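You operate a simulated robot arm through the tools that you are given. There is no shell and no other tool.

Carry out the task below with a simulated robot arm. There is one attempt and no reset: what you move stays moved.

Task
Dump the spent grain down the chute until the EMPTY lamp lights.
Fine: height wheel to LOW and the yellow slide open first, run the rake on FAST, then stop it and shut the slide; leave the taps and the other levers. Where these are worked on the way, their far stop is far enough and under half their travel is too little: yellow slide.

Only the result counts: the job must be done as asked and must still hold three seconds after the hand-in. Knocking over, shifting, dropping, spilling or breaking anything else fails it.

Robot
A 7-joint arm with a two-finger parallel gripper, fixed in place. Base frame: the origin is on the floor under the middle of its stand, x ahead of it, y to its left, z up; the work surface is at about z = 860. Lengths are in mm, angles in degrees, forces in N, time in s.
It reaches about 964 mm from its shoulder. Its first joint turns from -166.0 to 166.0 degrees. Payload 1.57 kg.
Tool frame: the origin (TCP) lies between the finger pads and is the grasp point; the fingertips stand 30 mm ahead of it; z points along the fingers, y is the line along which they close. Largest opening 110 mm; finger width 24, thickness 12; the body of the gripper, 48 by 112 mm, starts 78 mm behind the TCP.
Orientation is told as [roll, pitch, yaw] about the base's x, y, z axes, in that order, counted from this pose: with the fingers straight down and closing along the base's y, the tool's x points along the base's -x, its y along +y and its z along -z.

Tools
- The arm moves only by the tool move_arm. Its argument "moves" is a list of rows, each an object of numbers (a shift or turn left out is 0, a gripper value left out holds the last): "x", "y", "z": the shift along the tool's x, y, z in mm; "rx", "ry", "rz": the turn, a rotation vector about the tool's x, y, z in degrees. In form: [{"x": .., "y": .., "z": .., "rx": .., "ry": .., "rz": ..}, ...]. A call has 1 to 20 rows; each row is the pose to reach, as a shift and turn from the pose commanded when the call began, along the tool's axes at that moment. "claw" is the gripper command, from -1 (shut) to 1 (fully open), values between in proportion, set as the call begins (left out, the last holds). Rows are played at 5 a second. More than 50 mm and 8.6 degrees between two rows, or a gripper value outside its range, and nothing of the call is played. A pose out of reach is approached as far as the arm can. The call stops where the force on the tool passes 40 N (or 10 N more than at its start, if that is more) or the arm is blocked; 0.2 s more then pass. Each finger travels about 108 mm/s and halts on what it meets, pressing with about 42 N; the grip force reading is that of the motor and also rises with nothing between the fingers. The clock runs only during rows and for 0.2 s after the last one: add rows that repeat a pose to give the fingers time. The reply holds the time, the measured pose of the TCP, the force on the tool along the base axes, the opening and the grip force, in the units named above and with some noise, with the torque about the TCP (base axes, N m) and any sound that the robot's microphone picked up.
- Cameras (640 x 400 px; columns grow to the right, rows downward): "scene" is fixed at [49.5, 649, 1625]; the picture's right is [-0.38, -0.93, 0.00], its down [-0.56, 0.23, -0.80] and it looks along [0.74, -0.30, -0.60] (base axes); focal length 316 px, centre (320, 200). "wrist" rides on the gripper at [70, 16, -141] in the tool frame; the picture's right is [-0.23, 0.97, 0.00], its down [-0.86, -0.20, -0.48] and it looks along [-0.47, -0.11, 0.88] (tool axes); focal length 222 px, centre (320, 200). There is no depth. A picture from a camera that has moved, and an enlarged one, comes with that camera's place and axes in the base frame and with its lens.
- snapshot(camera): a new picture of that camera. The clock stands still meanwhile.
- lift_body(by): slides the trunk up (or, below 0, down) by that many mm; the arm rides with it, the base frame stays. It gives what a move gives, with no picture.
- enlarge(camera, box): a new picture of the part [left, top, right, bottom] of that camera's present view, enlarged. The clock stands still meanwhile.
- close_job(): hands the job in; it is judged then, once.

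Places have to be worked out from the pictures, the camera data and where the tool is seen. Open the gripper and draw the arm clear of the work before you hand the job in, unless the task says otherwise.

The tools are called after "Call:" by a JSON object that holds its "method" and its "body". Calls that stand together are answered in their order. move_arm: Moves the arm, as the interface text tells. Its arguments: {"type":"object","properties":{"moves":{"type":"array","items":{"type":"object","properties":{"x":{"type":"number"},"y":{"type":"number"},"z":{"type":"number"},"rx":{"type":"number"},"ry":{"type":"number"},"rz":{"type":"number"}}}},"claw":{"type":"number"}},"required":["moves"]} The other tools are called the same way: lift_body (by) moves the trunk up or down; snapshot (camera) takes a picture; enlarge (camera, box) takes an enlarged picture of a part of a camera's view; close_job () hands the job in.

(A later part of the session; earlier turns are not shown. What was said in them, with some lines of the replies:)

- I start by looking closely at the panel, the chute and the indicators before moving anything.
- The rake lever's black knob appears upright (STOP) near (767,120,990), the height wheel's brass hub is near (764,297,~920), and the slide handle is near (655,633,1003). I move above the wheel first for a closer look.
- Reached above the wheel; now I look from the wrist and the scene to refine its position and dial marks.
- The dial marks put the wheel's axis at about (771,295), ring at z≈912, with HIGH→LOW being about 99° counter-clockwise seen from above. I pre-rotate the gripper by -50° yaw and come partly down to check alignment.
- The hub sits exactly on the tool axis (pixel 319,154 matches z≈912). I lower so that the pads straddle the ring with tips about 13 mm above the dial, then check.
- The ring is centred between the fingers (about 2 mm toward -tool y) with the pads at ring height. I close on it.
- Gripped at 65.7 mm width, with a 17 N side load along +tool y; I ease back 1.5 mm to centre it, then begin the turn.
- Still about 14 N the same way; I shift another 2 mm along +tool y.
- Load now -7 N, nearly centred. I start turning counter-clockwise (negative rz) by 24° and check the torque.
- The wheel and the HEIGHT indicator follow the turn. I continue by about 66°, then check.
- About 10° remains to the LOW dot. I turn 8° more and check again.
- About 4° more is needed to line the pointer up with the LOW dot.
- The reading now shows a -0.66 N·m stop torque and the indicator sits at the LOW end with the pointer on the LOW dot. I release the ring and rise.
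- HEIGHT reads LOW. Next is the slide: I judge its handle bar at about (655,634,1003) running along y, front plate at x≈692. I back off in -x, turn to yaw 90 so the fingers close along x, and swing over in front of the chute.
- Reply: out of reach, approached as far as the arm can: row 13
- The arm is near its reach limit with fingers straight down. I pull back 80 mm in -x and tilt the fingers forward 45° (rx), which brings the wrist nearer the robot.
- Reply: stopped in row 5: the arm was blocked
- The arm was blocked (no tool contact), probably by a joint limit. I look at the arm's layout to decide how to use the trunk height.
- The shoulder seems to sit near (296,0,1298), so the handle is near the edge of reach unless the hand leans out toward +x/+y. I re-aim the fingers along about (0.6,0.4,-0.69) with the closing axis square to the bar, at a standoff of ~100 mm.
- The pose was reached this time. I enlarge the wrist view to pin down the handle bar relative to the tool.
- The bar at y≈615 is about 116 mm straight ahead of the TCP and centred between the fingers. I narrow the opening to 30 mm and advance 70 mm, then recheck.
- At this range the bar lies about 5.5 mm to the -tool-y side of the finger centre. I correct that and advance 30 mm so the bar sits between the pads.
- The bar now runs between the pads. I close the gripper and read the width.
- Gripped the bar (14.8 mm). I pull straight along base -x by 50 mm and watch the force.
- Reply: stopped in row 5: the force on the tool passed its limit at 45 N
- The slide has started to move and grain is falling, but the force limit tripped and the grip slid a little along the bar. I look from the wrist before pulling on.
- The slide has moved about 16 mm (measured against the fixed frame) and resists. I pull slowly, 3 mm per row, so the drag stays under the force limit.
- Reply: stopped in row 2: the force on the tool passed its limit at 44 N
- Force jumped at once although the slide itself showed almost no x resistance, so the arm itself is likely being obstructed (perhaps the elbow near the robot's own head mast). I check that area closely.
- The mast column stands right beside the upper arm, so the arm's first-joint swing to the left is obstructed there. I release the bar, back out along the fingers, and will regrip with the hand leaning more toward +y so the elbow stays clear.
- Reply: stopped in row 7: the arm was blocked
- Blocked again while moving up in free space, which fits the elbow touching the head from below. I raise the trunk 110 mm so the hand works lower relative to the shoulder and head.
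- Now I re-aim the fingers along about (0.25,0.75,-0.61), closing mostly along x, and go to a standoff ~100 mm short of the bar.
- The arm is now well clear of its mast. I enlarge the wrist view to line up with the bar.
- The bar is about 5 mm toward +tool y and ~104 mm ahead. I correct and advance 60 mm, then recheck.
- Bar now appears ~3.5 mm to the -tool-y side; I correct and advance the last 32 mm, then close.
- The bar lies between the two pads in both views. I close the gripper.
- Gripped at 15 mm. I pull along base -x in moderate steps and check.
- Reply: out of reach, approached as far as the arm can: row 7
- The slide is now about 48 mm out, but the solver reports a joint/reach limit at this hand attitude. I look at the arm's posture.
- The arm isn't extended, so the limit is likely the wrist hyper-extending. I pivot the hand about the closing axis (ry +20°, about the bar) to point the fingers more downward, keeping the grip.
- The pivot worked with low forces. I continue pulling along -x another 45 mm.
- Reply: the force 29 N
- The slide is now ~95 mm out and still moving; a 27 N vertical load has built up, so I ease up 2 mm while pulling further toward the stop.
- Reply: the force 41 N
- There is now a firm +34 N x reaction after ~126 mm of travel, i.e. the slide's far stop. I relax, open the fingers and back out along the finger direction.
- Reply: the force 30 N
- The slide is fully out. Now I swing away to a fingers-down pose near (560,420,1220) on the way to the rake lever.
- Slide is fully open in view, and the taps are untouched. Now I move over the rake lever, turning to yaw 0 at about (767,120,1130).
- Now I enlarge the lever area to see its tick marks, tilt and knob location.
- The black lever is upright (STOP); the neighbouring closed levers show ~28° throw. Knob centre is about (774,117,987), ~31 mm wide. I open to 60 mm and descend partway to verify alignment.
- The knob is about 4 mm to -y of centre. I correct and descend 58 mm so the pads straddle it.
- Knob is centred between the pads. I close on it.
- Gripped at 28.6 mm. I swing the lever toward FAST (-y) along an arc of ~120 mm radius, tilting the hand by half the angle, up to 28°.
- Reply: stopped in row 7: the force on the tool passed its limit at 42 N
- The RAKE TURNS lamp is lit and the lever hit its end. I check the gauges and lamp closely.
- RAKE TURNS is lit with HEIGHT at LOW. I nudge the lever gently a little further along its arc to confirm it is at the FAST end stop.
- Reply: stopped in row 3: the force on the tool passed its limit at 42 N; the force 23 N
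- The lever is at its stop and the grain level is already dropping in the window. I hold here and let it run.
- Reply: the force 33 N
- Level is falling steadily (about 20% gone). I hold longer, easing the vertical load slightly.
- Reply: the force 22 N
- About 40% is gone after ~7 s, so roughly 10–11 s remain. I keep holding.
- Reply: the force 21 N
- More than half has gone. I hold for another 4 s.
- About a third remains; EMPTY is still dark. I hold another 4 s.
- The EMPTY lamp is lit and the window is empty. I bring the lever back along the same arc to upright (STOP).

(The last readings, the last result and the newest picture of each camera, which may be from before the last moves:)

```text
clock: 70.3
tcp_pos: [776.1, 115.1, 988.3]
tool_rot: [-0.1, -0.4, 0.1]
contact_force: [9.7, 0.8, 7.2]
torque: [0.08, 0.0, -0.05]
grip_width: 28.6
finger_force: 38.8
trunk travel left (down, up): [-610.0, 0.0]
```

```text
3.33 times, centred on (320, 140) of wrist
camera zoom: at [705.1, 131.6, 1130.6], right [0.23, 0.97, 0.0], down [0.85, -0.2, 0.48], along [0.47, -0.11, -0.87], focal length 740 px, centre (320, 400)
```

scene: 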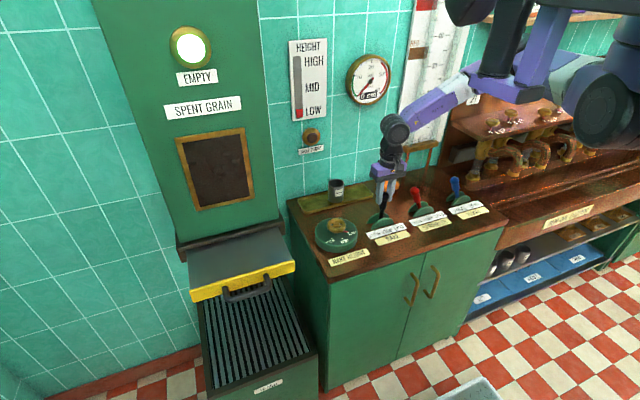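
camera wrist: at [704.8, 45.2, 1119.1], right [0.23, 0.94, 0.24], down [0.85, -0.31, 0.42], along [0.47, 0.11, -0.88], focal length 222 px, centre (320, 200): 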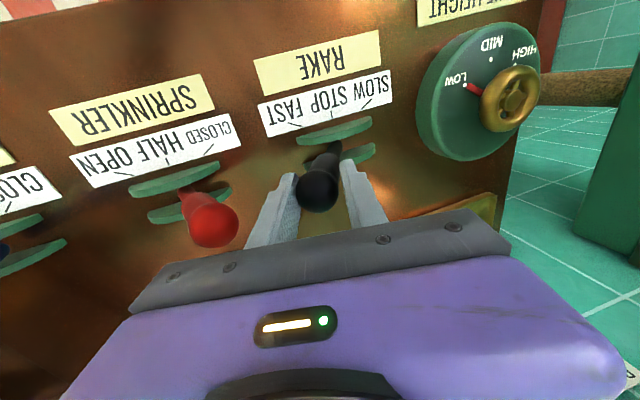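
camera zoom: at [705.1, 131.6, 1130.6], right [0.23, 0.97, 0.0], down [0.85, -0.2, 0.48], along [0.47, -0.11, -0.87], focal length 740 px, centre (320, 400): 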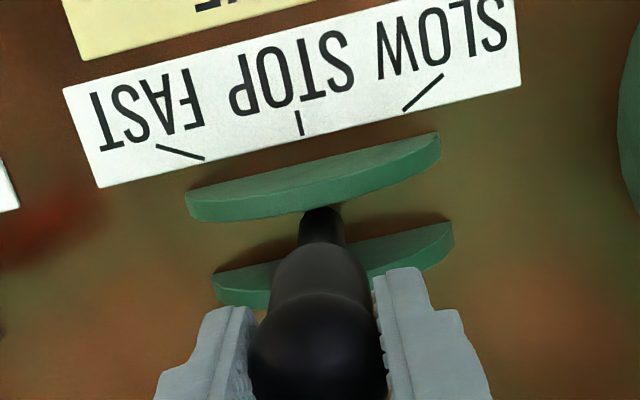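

The lever is upright, the RAKE TURNS lamp is off, and EMPTY stays lit. I release the knob and rise straight up.

Call:
{"method": "move_arm", "body": {"moves": [{"z": 0}, {"z": 0}, {"z": -5}, {"z": -30}, {"z": -70}, {"z": -110}, {"z": -140}], "claw": 0.0909}}

Call:
{"method": "snapshot", "body": {"camera": "scene"}}

Call:
{"method": "enlarge", "body": {"camera": "scene", "box": [170, 220, 330, 320]}}

```text
clock: 71.9
tcp_pos: [772.3, 114.9, 1130.0]
tool_rot: [-0.1, -0.2, 0.2]
contact_force: [0.3, 0.4, 1.0]
torque: [0.0, 0.01, 0.02]
grip_width: 60.0
finger_force: 0.1
trunk travel left (down, up): [-610.0, 0.0]
```

```text
taken
```

scene: 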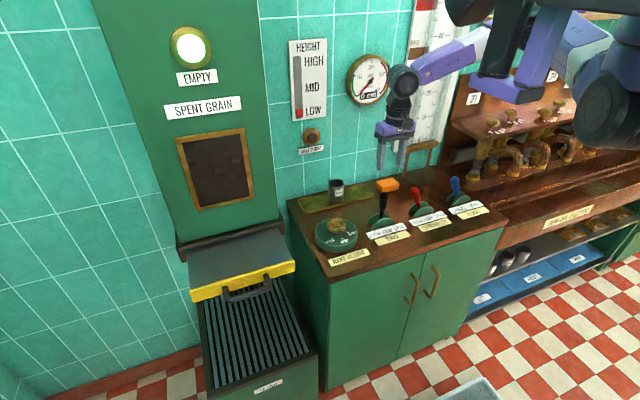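

```text
4.00 times, centred on (250, 270) of scene
camera zoom: at [49.5, 649.0, 1625.0], right [-0.38, -0.93, 0.0], down [-0.56, 0.23, -0.8], along [0.74, -0.3, -0.6], focal length 1263 px, centre (600, -80)
```

zoom: 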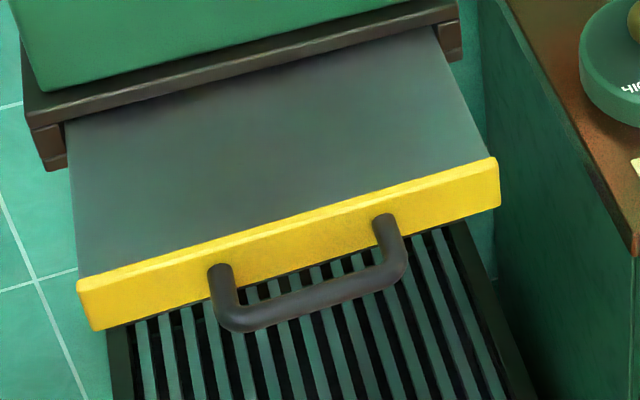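

Now to shut the slide: I retrace the path back, first to the intermediate fingers-down pose near (559,419,1223).

Call:
{"method": "move_arm", "body": {"moves": [{"x": 23.7, "y": 33.8, "z": -10.3, "rz": -6.67}, {"x": 47.4, "y": 67.5, "z": -20.7, "rz": -13.33}, {"x": 71.2, "y": 101.3, "z": -31, "rz": -20}, {"x": 94.9, "y": 135, "z": -41.3, "rz": -26.67}, {"x": 118.6, "y": 168.8, "z": -51.7, "rz": -33.33}, {"x": 142.3, "y": 202.5, "z": -62, "rz": -40}, {"x": 166.1, "y": 236.3, "z": -72.3, "rz": -46.67}, {"x": 189.8, "y": 270, "z": -82.7, "rz": -53.33}, {"x": 213.5, "y": 303.8, "z": -93, "rz": -60}, {"x": 213.5, "y": 303.8, "z": -93, "rz": -60}], "claw": -0.4545}}

```text
clock: 74.1
tcp_pos: [562.2, 419.7, 1221.4]
tool_rot: [-0.4, -0.2, 60.2]
contact_force: [-1.0, -0.7, 0.1]
torque: [0.0, -0.04, 0.02]
grip_width: 30.0
finger_force: 0.1
trunk travel left (down, up): [-610.0, 0.0]
```

At the intermediate pose; now I return to the standoff beside the handle with the same slanted hand attitude.

Call:
{"method": "move_arm", "body": {"moves": [{"x": -13.0, "y": 17.0, "z": 15.8, "rx": 1.77, "ry": -4.24, "rz": -4.34}, {"x": -26.0, "y": 34.1, "z": 31.5, "rx": 3.53, "ry": -8.47, "rz": -8.67}, {"x": -38.9, "y": 51.1, "z": 47.3, "rx": 5.3, "ry": -12.7, "rz": -13.0}, {"x": -51.9, "y": 68.1, "z": 63, "rx": 7.06, "ry": -16.94, "rz": -17.34}, {"x": -64.9, "y": 85.1, "z": 78.8, "rx": 8.83, "ry": -21.18, "rz": -21.68}, {"x": -77.9, "y": 102.2, "z": 94.5, "rx": 10.59, "ry": -25.41, "rz": -26.01}, {"x": -90.8, "y": 119.2, "z": 110.3, "rx": 12.36, "ry": -29.65, "rz": -30.35}, {"x": -103.8, "y": 136.2, "z": 126, "rx": 14.12, "ry": -33.88, "rz": -34.68}, {"x": -103.8, "y": 136.2, "z": 126, "rx": 14.12, "ry": -33.88, "rz": -34.68}]}}

Call:
{"method": "snapshot", "body": {"camera": "wrist"}}

Call:
{"method": "enlarge", "body": {"camera": "wrist", "box": [224, 80, 416, 200]}}

Call:
{"method": "enlarge", "body": {"camera": "scene", "box": [170, 220, 330, 320]}}

```text
clock: 76.1
tcp_pos: [493.7, 577.5, 1093.1]
tool_rot: [-25.7, -26.6, 102.3]
contact_force: [0.2, 0.2, 0.2]
torque: [0.01, -0.03, -0.02]
grip_width: 29.9
finger_force: 0.0
trunk travel left (down, up): [-610.0, 0.0]
```

```text
taken
camera wrist: at [445.7, 447.7, 1170.2], right [-0.94, 0.2, -0.28], down [-0.14, 0.52, 0.85], along [0.31, 0.83, -0.46], focal length 222 px, centre (320, 200)
```

wrist: 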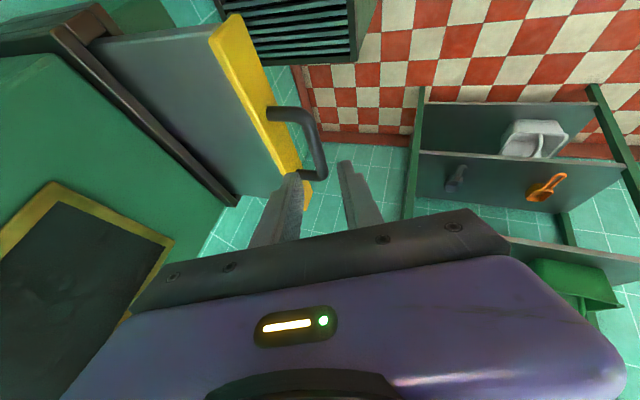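

```text
3.33 times, centred on (320, 140) of wrist
camera zoom: at [445.7, 447.7, 1170.2], right [-0.94, 0.2, -0.28], down [-0.14, 0.52, 0.85], along [0.31, 0.83, -0.46], focal length 740 px, centre (320, 400)
```

zoom: 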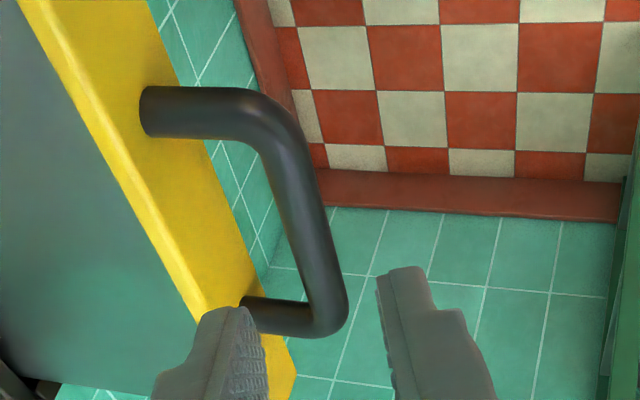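

```text
4.00 times, centred on (250, 270) of scene
camera zoom: at [49.5, 649.0, 1625.0], right [-0.38, -0.93, 0.0], down [-0.56, 0.23, -0.8], along [0.74, -0.3, -0.6], focal length 1263 px, centre (600, -80)
```

zoom: 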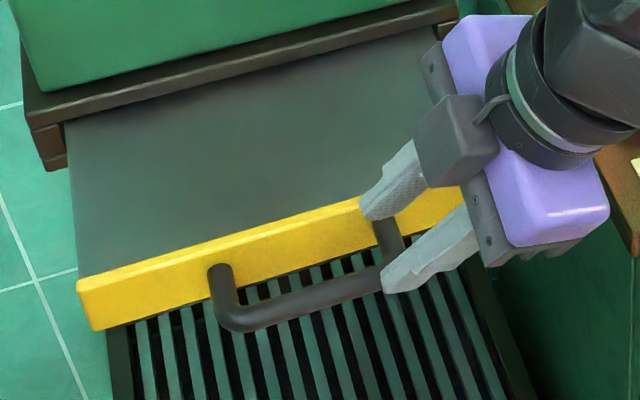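

The bar is ~5.5 mm to the -tool-y side, ~112 mm ahead. I correct and advance 70 mm, then recheck.

Call:
{"method": "move_arm", "body": {"moves": [{"y": -5.5}, {"y": -5.5, "z": 25}, {"y": -5.5, "z": 50}, {"y": -5.5, "z": 70}, {"y": -5.5, "z": 70}]}}

Call:
{"method": "enlarge", "body": {"camera": "wrist", "box": [224, 100, 416, 220]}}

Call:
{"method": "enlarge", "body": {"camera": "scene", "box": [170, 220, 330, 320]}}

```text
clock: 77.3
tcp_pos: [522.3, 610.1, 1039.5]
tool_rot: [-25.7, -26.4, 102.3]
contact_force: [0.6, -0.7, 0.6]
torque: [-0.01, 0.01, -0.01]
grip_width: 29.8
finger_force: 0.1
trunk travel left (down, up): [-610.0, 0.0]
```

```text
3.33 times, centred on (320, 160) of wrist
camera zoom: at [473.1, 481.3, 1116.6], right [-0.94, 0.2, -0.28], down [-0.14, 0.52, 0.84], along [0.31, 0.83, -0.46], focal length 740 px, centre (320, 333)
```

zoom: 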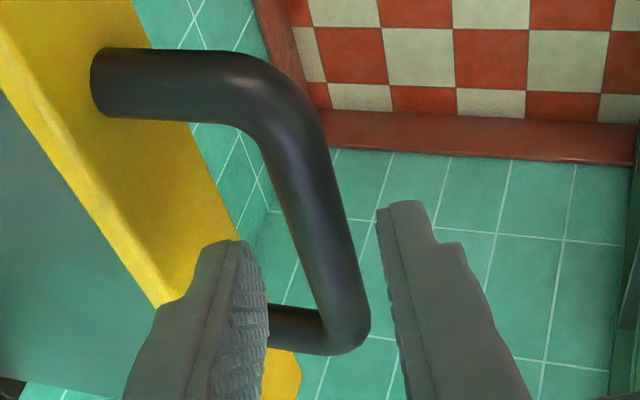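

```text
4.00 times, centred on (250, 270) of scene
camera zoom: at [49.5, 649.0, 1625.0], right [-0.38, -0.93, 0.0], down [-0.56, 0.23, -0.8], along [0.74, -0.3, -0.6], focal length 1263 px, centre (600, -80)
```

zoom: 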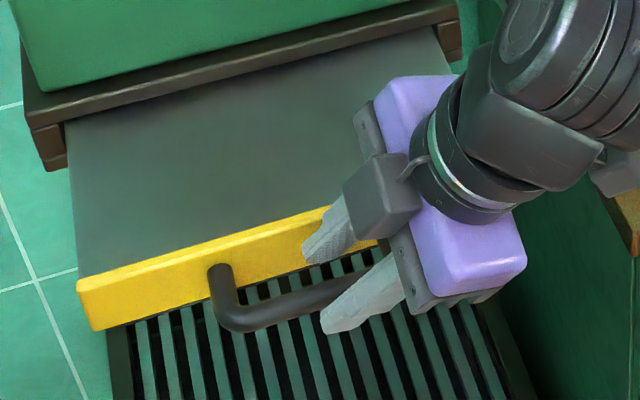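

Well centred now. I advance the last 30 mm and close on the bar.

Call:
{"method": "move_arm", "body": {"moves": [{"y": -0.5, "z": 10}, {"y": -0.5, "z": 20}, {"y": -0.5, "z": 30}, {"y": -0.5, "z": 30}]}}

Call:
{"method": "move_arm", "body": {"moves": [{"z": 0}, {"z": 0}, {"z": 0}, {"z": 0}], "claw": -1}}

```text
clock: 78.3
tcp_pos: [534.4, 624.4, 1014.1]
tool_rot: [-25.6, -26.5, 102.3]
contact_force: [-1.0, -0.9, -0.6]
torque: [0.01, 0.02, -0.01]
grip_width: 29.9
finger_force: 0.1
trunk travel left (down, up): [-610.0, 0.0]
```

```text
clock: 79.3
tcp_pos: [533.4, 623.4, 1015.2]
tool_rot: [-25.5, -26.5, 102.3]
contact_force: [-2.2, 0.7, -6.6]
torque: [-0.05, 0.08, 0.98]
grip_width: 14.7
finger_force: 30.4
trunk travel left (down, up): [-610.0, 0.0]
```

Gripped (14.7 mm). I push along +x by 60 mm.

Call:
{"method": "move_arm", "body": {"moves": [{"x": 0.7, "y": -3.7, "z": 1.3}, {"x": 2.2, "y": -11.1, "z": 4.0}, {"x": 3.7, "y": -18.5, "z": 6.7}, {"x": 5.2, "y": -25.9, "z": 9.4}, {"x": 6.7, "y": -33.2, "z": 12.1}, {"x": 8.2, "y": -40.6, "z": 14.8}, {"x": 9.7, "y": -48, "z": 17.4}, {"x": 11.2, "y": -55.4, "z": 20.1}]}}

Call:
{"method": "snapshot", "body": {"camera": "scene"}}

```text
clock: 81.1
tcp_pos: [596.7, 624.0, 1014.5]
tool_rot: [-25.7, -26.5, 102.2]
contact_force: [-1.8, 8.3, -14.6]
torque: [0.27, 0.14, 1.05]
grip_width: 15.0
finger_force: 30.6
trunk travel left (down, up): [-610.0, 0.0]
```

```text
taken
```

scene: 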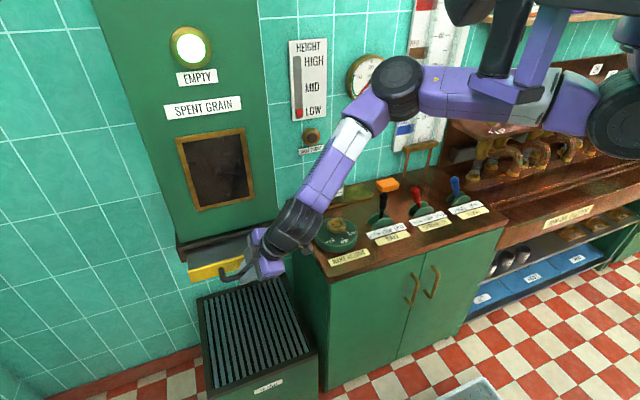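

Half way in with low forces. I push a further 48 mm, easing down 1 mm.

Call:
{"method": "move_arm", "body": {"moves": [{"x": 1.2, "y": -3.3, "z": 2.1}, {"x": 2.7, "y": -10.7, "z": 4.8}, {"x": 4.2, "y": -18.1, "z": 7.5}, {"x": 5.7, "y": -25.5, "z": 10.2}, {"x": 7.2, "y": -32.8, "z": 12.9}, {"x": 8.4, "y": -39, "z": 15.2}, {"x": 9.4, "y": -44.0, "z": 16.9}]}}

Call:
{"method": "enlarge", "body": {"camera": "scene", "box": [170, 190, 330, 290]}}

```text
clock: 82.7
tcp_pos: [642.7, 624.4, 1013.8]
tool_rot: [-25.8, -26.5, 102.2]
contact_force: [-1.8, -14.0, 6.7]
torque: [-0.17, 0.03, 0.82]
grip_width: 14.8
finger_force: 31.1
trunk travel left (down, up): [-610.0, 0.0]
```

```text
4.00 times, centred on (250, 240) of scene
camera zoom: at [49.5, 649.0, 1625.0], right [-0.38, -0.93, 0.0], down [-0.56, 0.23, -0.8], along [0.74, -0.3, -0.6], focal length 1263 px, centre (600, 40)
```

zoom: 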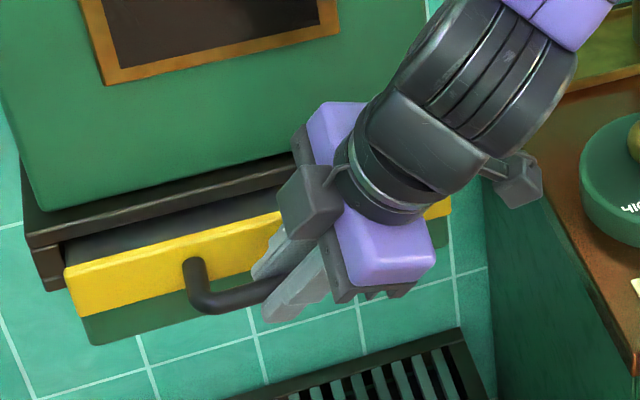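

Roughly 10 mm remain compared with the original shut position. I push in small steps until it seats.

Call:
{"method": "move_arm", "body": {"moves": [{"x": 0.6, "y": -2.8, "z": 1.0}, {"x": 1.1, "y": -5.5, "z": 2.0}, {"x": 1.7, "y": -8.3, "z": 3.0}, {"x": 2.2, "y": -11.1, "z": 4.0}, {"x": 2.8, "y": -13.9, "z": 5.0}, {"x": 3.3, "y": -16.6, "z": 6.0}]}}

Call:
{"method": "enlarge", "body": {"camera": "scene", "box": [170, 190, 330, 290]}}

```text
clock: 84.1
tcp_pos: [653.1, 625.5, 1014.7]
tool_rot: [-25.3, -26.5, 102.4]
contact_force: [-28.2, -20.6, 6.1]
torque: [-0.29, 0.28, 0.6]
grip_width: 14.8
finger_force: 30.4
trunk travel left (down, up): [-610.0, 0.0]
```

```text
4.00 times, centred on (250, 240) of scene
camera zoom: at [49.5, 649.0, 1625.0], right [-0.38, -0.93, 0.0], down [-0.56, 0.23, -0.8], along [0.74, -0.3, -0.6], focal length 1263 px, centre (600, 40)
```

zoom: 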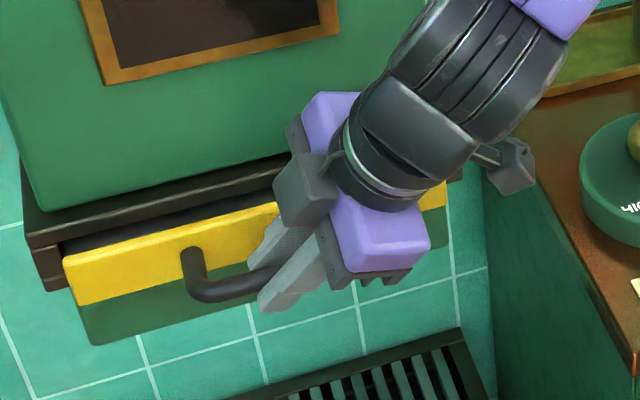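

The x reaction (-28 N) and the picture match the original shut position. I ease the pressure, open the fingers and back out.

Call:
{"method": "move_arm", "body": {"moves": [{"x": -0.7, "y": 3.7, "z": -1.3}, {"x": -0.7, "y": 3.7, "z": -1.3}]}}

Call:
{"method": "move_arm", "body": {"moves": [{"z": 0}, {"z": 0}, {"z": -10}, {"z": -30}, {"z": -50}, {"z": -70}, {"z": -85}], "claw": -0.4545}}

Call:
{"method": "snapshot", "body": {"camera": "scene"}}

Call:
{"method": "enlarge", "body": {"camera": "scene", "box": [170, 190, 330, 290]}}

Call:
{"method": "snapshot", "body": {"camera": "wrist"}}

```text
clock: 84.7
tcp_pos: [652.7, 625.4, 1014.6]
tool_rot: [-25.6, -26.6, 102.4]
contact_force: [-19.8, 3.5, -14.7]
torque: [0.56, 0.27, 1.03]
grip_width: 14.6
finger_force: 30.9
trunk travel left (down, up): [-610.0, 0.0]
```

```text
clock: 86.3
tcp_pos: [626.8, 583.8, 1084.1]
tool_rot: [-25.8, -26.5, 102.3]
contact_force: [0.1, 0.4, 0.0]
torque: [-0.02, -0.04, -0.01]
grip_width: 29.8
finger_force: 0.0
trunk travel left (down, up): [-610.0, 0.0]
```

```text
taken
```

scene: 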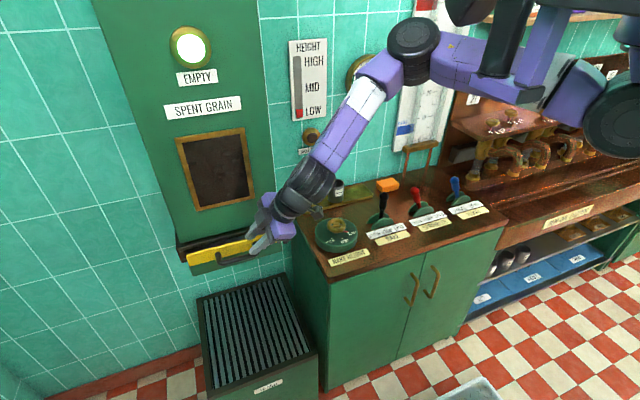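

```text
4.00 times, centred on (250, 240) of scene
camera zoom: at [49.5, 649.0, 1625.0], right [-0.38, -0.93, 0.0], down [-0.56, 0.23, -0.8], along [0.74, -0.3, -0.6], focal length 1263 px, centre (600, 40)
```

zoom: 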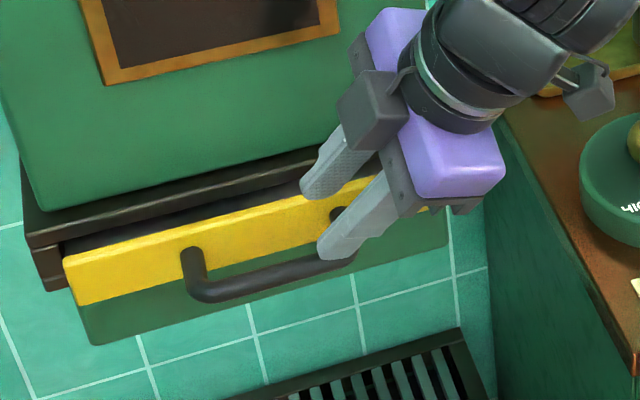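

```text
taken
camera wrist: at [577.0, 455.1, 1161.8], right [-0.94, 0.2, -0.28], down [-0.14, 0.52, 0.84], along [0.31, 0.83, -0.46], focal length 222 px, centre (320, 200)
```

wrist: 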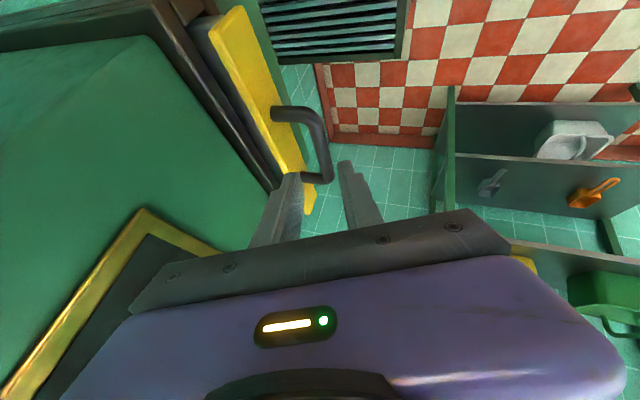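

The slide is back at its shut position and EMPTY is lit. I now swing the arm clear to the intermediate pose and open the gripper.

Call:
{"method": "move_arm", "body": {"moves": [{"x": 8.7, "y": 1.1, "z": -26.7, "rx": -1.77, "ry": 4.24, "rz": 4.34}, {"x": 17.3, "y": 2.2, "z": -53.4, "rx": -3.53, "ry": 8.47, "rz": 8.67}, {"x": 26, "y": 3.3, "z": -80, "rx": -5.3, "ry": 12.7, "rz": 13}, {"x": 34.6, "y": 4.4, "z": -106.7, "rx": -7.06, "ry": 16.94, "rz": 17.34}, {"x": 43.3, "y": 5.5, "z": -133.4, "rx": -8.83, "ry": 21.18, "rz": 21.68}, {"x": 51.9, "y": 6.6, "z": -160, "rx": -10.59, "ry": 25.41, "rz": 26.01}, {"x": 60.6, "y": 7.7, "z": -186.7, "rx": -12.36, "ry": 29.65, "rz": 30.35}, {"x": 69.2, "y": 8.8, "z": -213.4, "rx": -14.12, "ry": 33.88, "rz": 34.68}]}}

Call:
{"method": "snapshot", "body": {"camera": "scene"}}

```text
clock: 88.1
tcp_pos: [558.9, 420.1, 1220.4]
tool_rot: [-0.2, -0.1, 60.2]
contact_force: [-0.5, 0.3, 0.4]
torque: [-0.03, 0.0, -0.02]
grip_width: 30.0
finger_force: 0.0
trunk travel left (down, up): [-610.0, 0.0]
```

```text
taken
```

scene: 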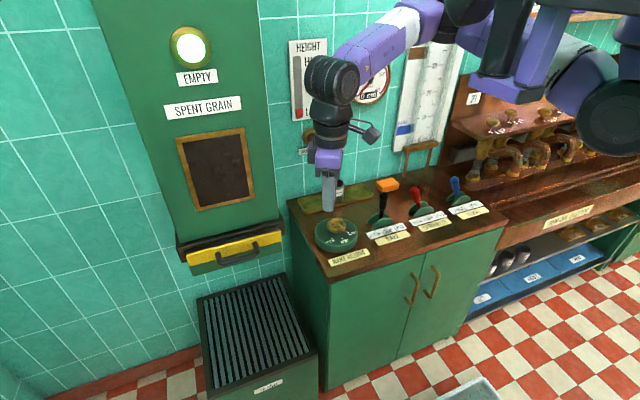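

Everything looks in place. I open the gripper fully, pull a bit further up and back, and do a final check of the controls.

Call:
{"method": "move_arm", "body": {"moves": [{"x": 10, "y": 17, "z": -20}, {"x": 20, "y": 34, "z": -40}, {"x": 20, "y": 34, "z": -40}, {"x": 20, "y": 34, "z": -40}], "claw": 1}}

Call:
{"method": "snapshot", "body": {"camera": "scene"}}

Call:
{"method": "enlarge", "body": {"camera": "scene", "box": [170, 190, 330, 290]}}

Call:
{"method": "enlarge", "body": {"camera": "scene", "box": [300, 160, 492, 280]}}

Call:
{"method": "enlarge", "body": {"camera": "scene", "box": [270, 30, 430, 160]}}

```text
clock: 89.1
tcp_pos: [522.4, 418.1, 1261.6]
tool_rot: [-0.3, -0.1, 60.2]
contact_force: [-0.5, 0.4, -0.5]
torque: [-0.01, 0.04, 0.0]
grip_width: 110.2
finger_force: 0.1
trunk travel left (down, up): [-610.0, 0.0]
```

```text
taken
```

scene: 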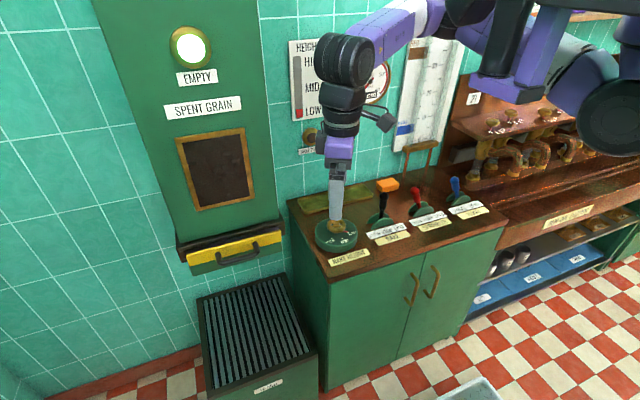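

```text
4.00 times, centred on (250, 240) of scene
camera zoom: at [49.5, 649.0, 1625.0], right [-0.38, -0.93, 0.0], down [-0.56, 0.23, -0.8], along [0.74, -0.3, -0.6], focal length 1263 px, centre (600, 40)
```

zoom: 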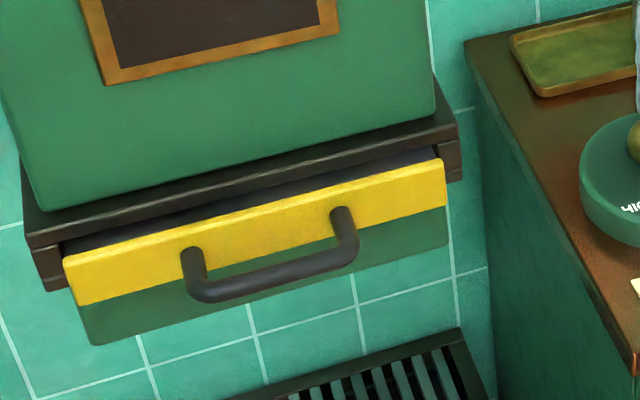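

```text
3.33 times, centred on (396, 220) of scene
camera zoom: at [49.5, 649.0, 1625.0], right [-0.38, -0.93, 0.0], down [-0.56, 0.23, -0.8], along [0.74, -0.3, -0.6], focal length 1052 px, centre (67, 133)
```

zoom: 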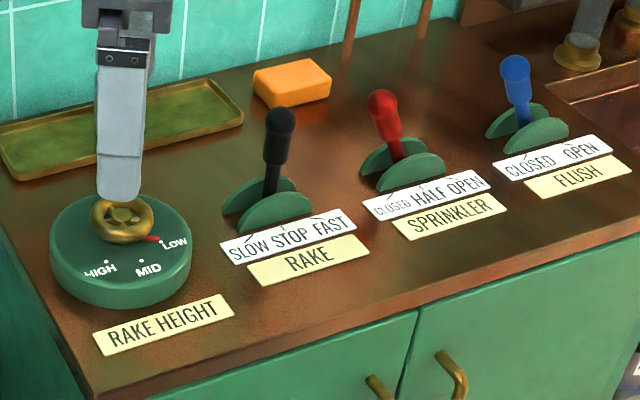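

```text
3.08 times, centred on (350, 95) of scene
camera zoom: at [49.5, 649.0, 1625.0], right [-0.38, -0.93, 0.0], down [-0.56, 0.23, -0.8], along [0.74, -0.3, -0.6], focal length 971 px, centre (228, 523)
```

zoom: 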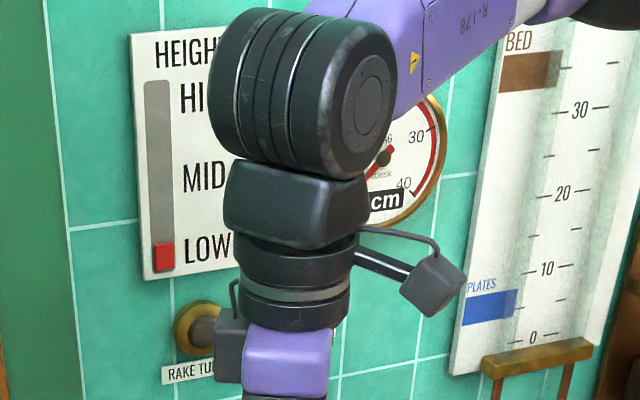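

The EMPTY lamp is lit, the window is empty, the rake lever is at STOP with its lamp off, and height reads LOW. The slide is shut at its original position, the other levers look untouched and the arm is clear, so I hand the job in.

Call:
{"method": "close_job", "body": {}}

```text
The job is handed in.
```

The spent grain is dumped: the EMPTY lamp is lit and the window is empty. I handed the job in, but it returned no verdict, so what follows is from my own pictures and readings.

1. **Height:** I turned the wheel to LOW and the indicator shows LOW.
2. **Slide open:** I pulled the yellow slide about 126 mm, to its far stop, before starting the rake. Grain began falling as soon as it moved. The first pull stalled after about 16 mm when the arm was obstructed, probably by its own head mast. I raised the trunk 110 mm, gripped the handle again and pulled it the rest of the way. The trunk is still raised.
3. **Rake:** I held the lever at its FAST stop for about 20 s until EMPTY lit, then set it back to STOP. The RAKE TURNS lamp is off.
4. **Slide shut:** I pushed the slide in until it seated, and it matches its original position in the picture.

The sprinkler and flush levers still show closed, and I never touched the taps. Nothing looked knocked or shifted. A finger hid the small cup on the tray in the last picture, but it was in place in the views before that. The gripper is open and the arm is clear of the work.
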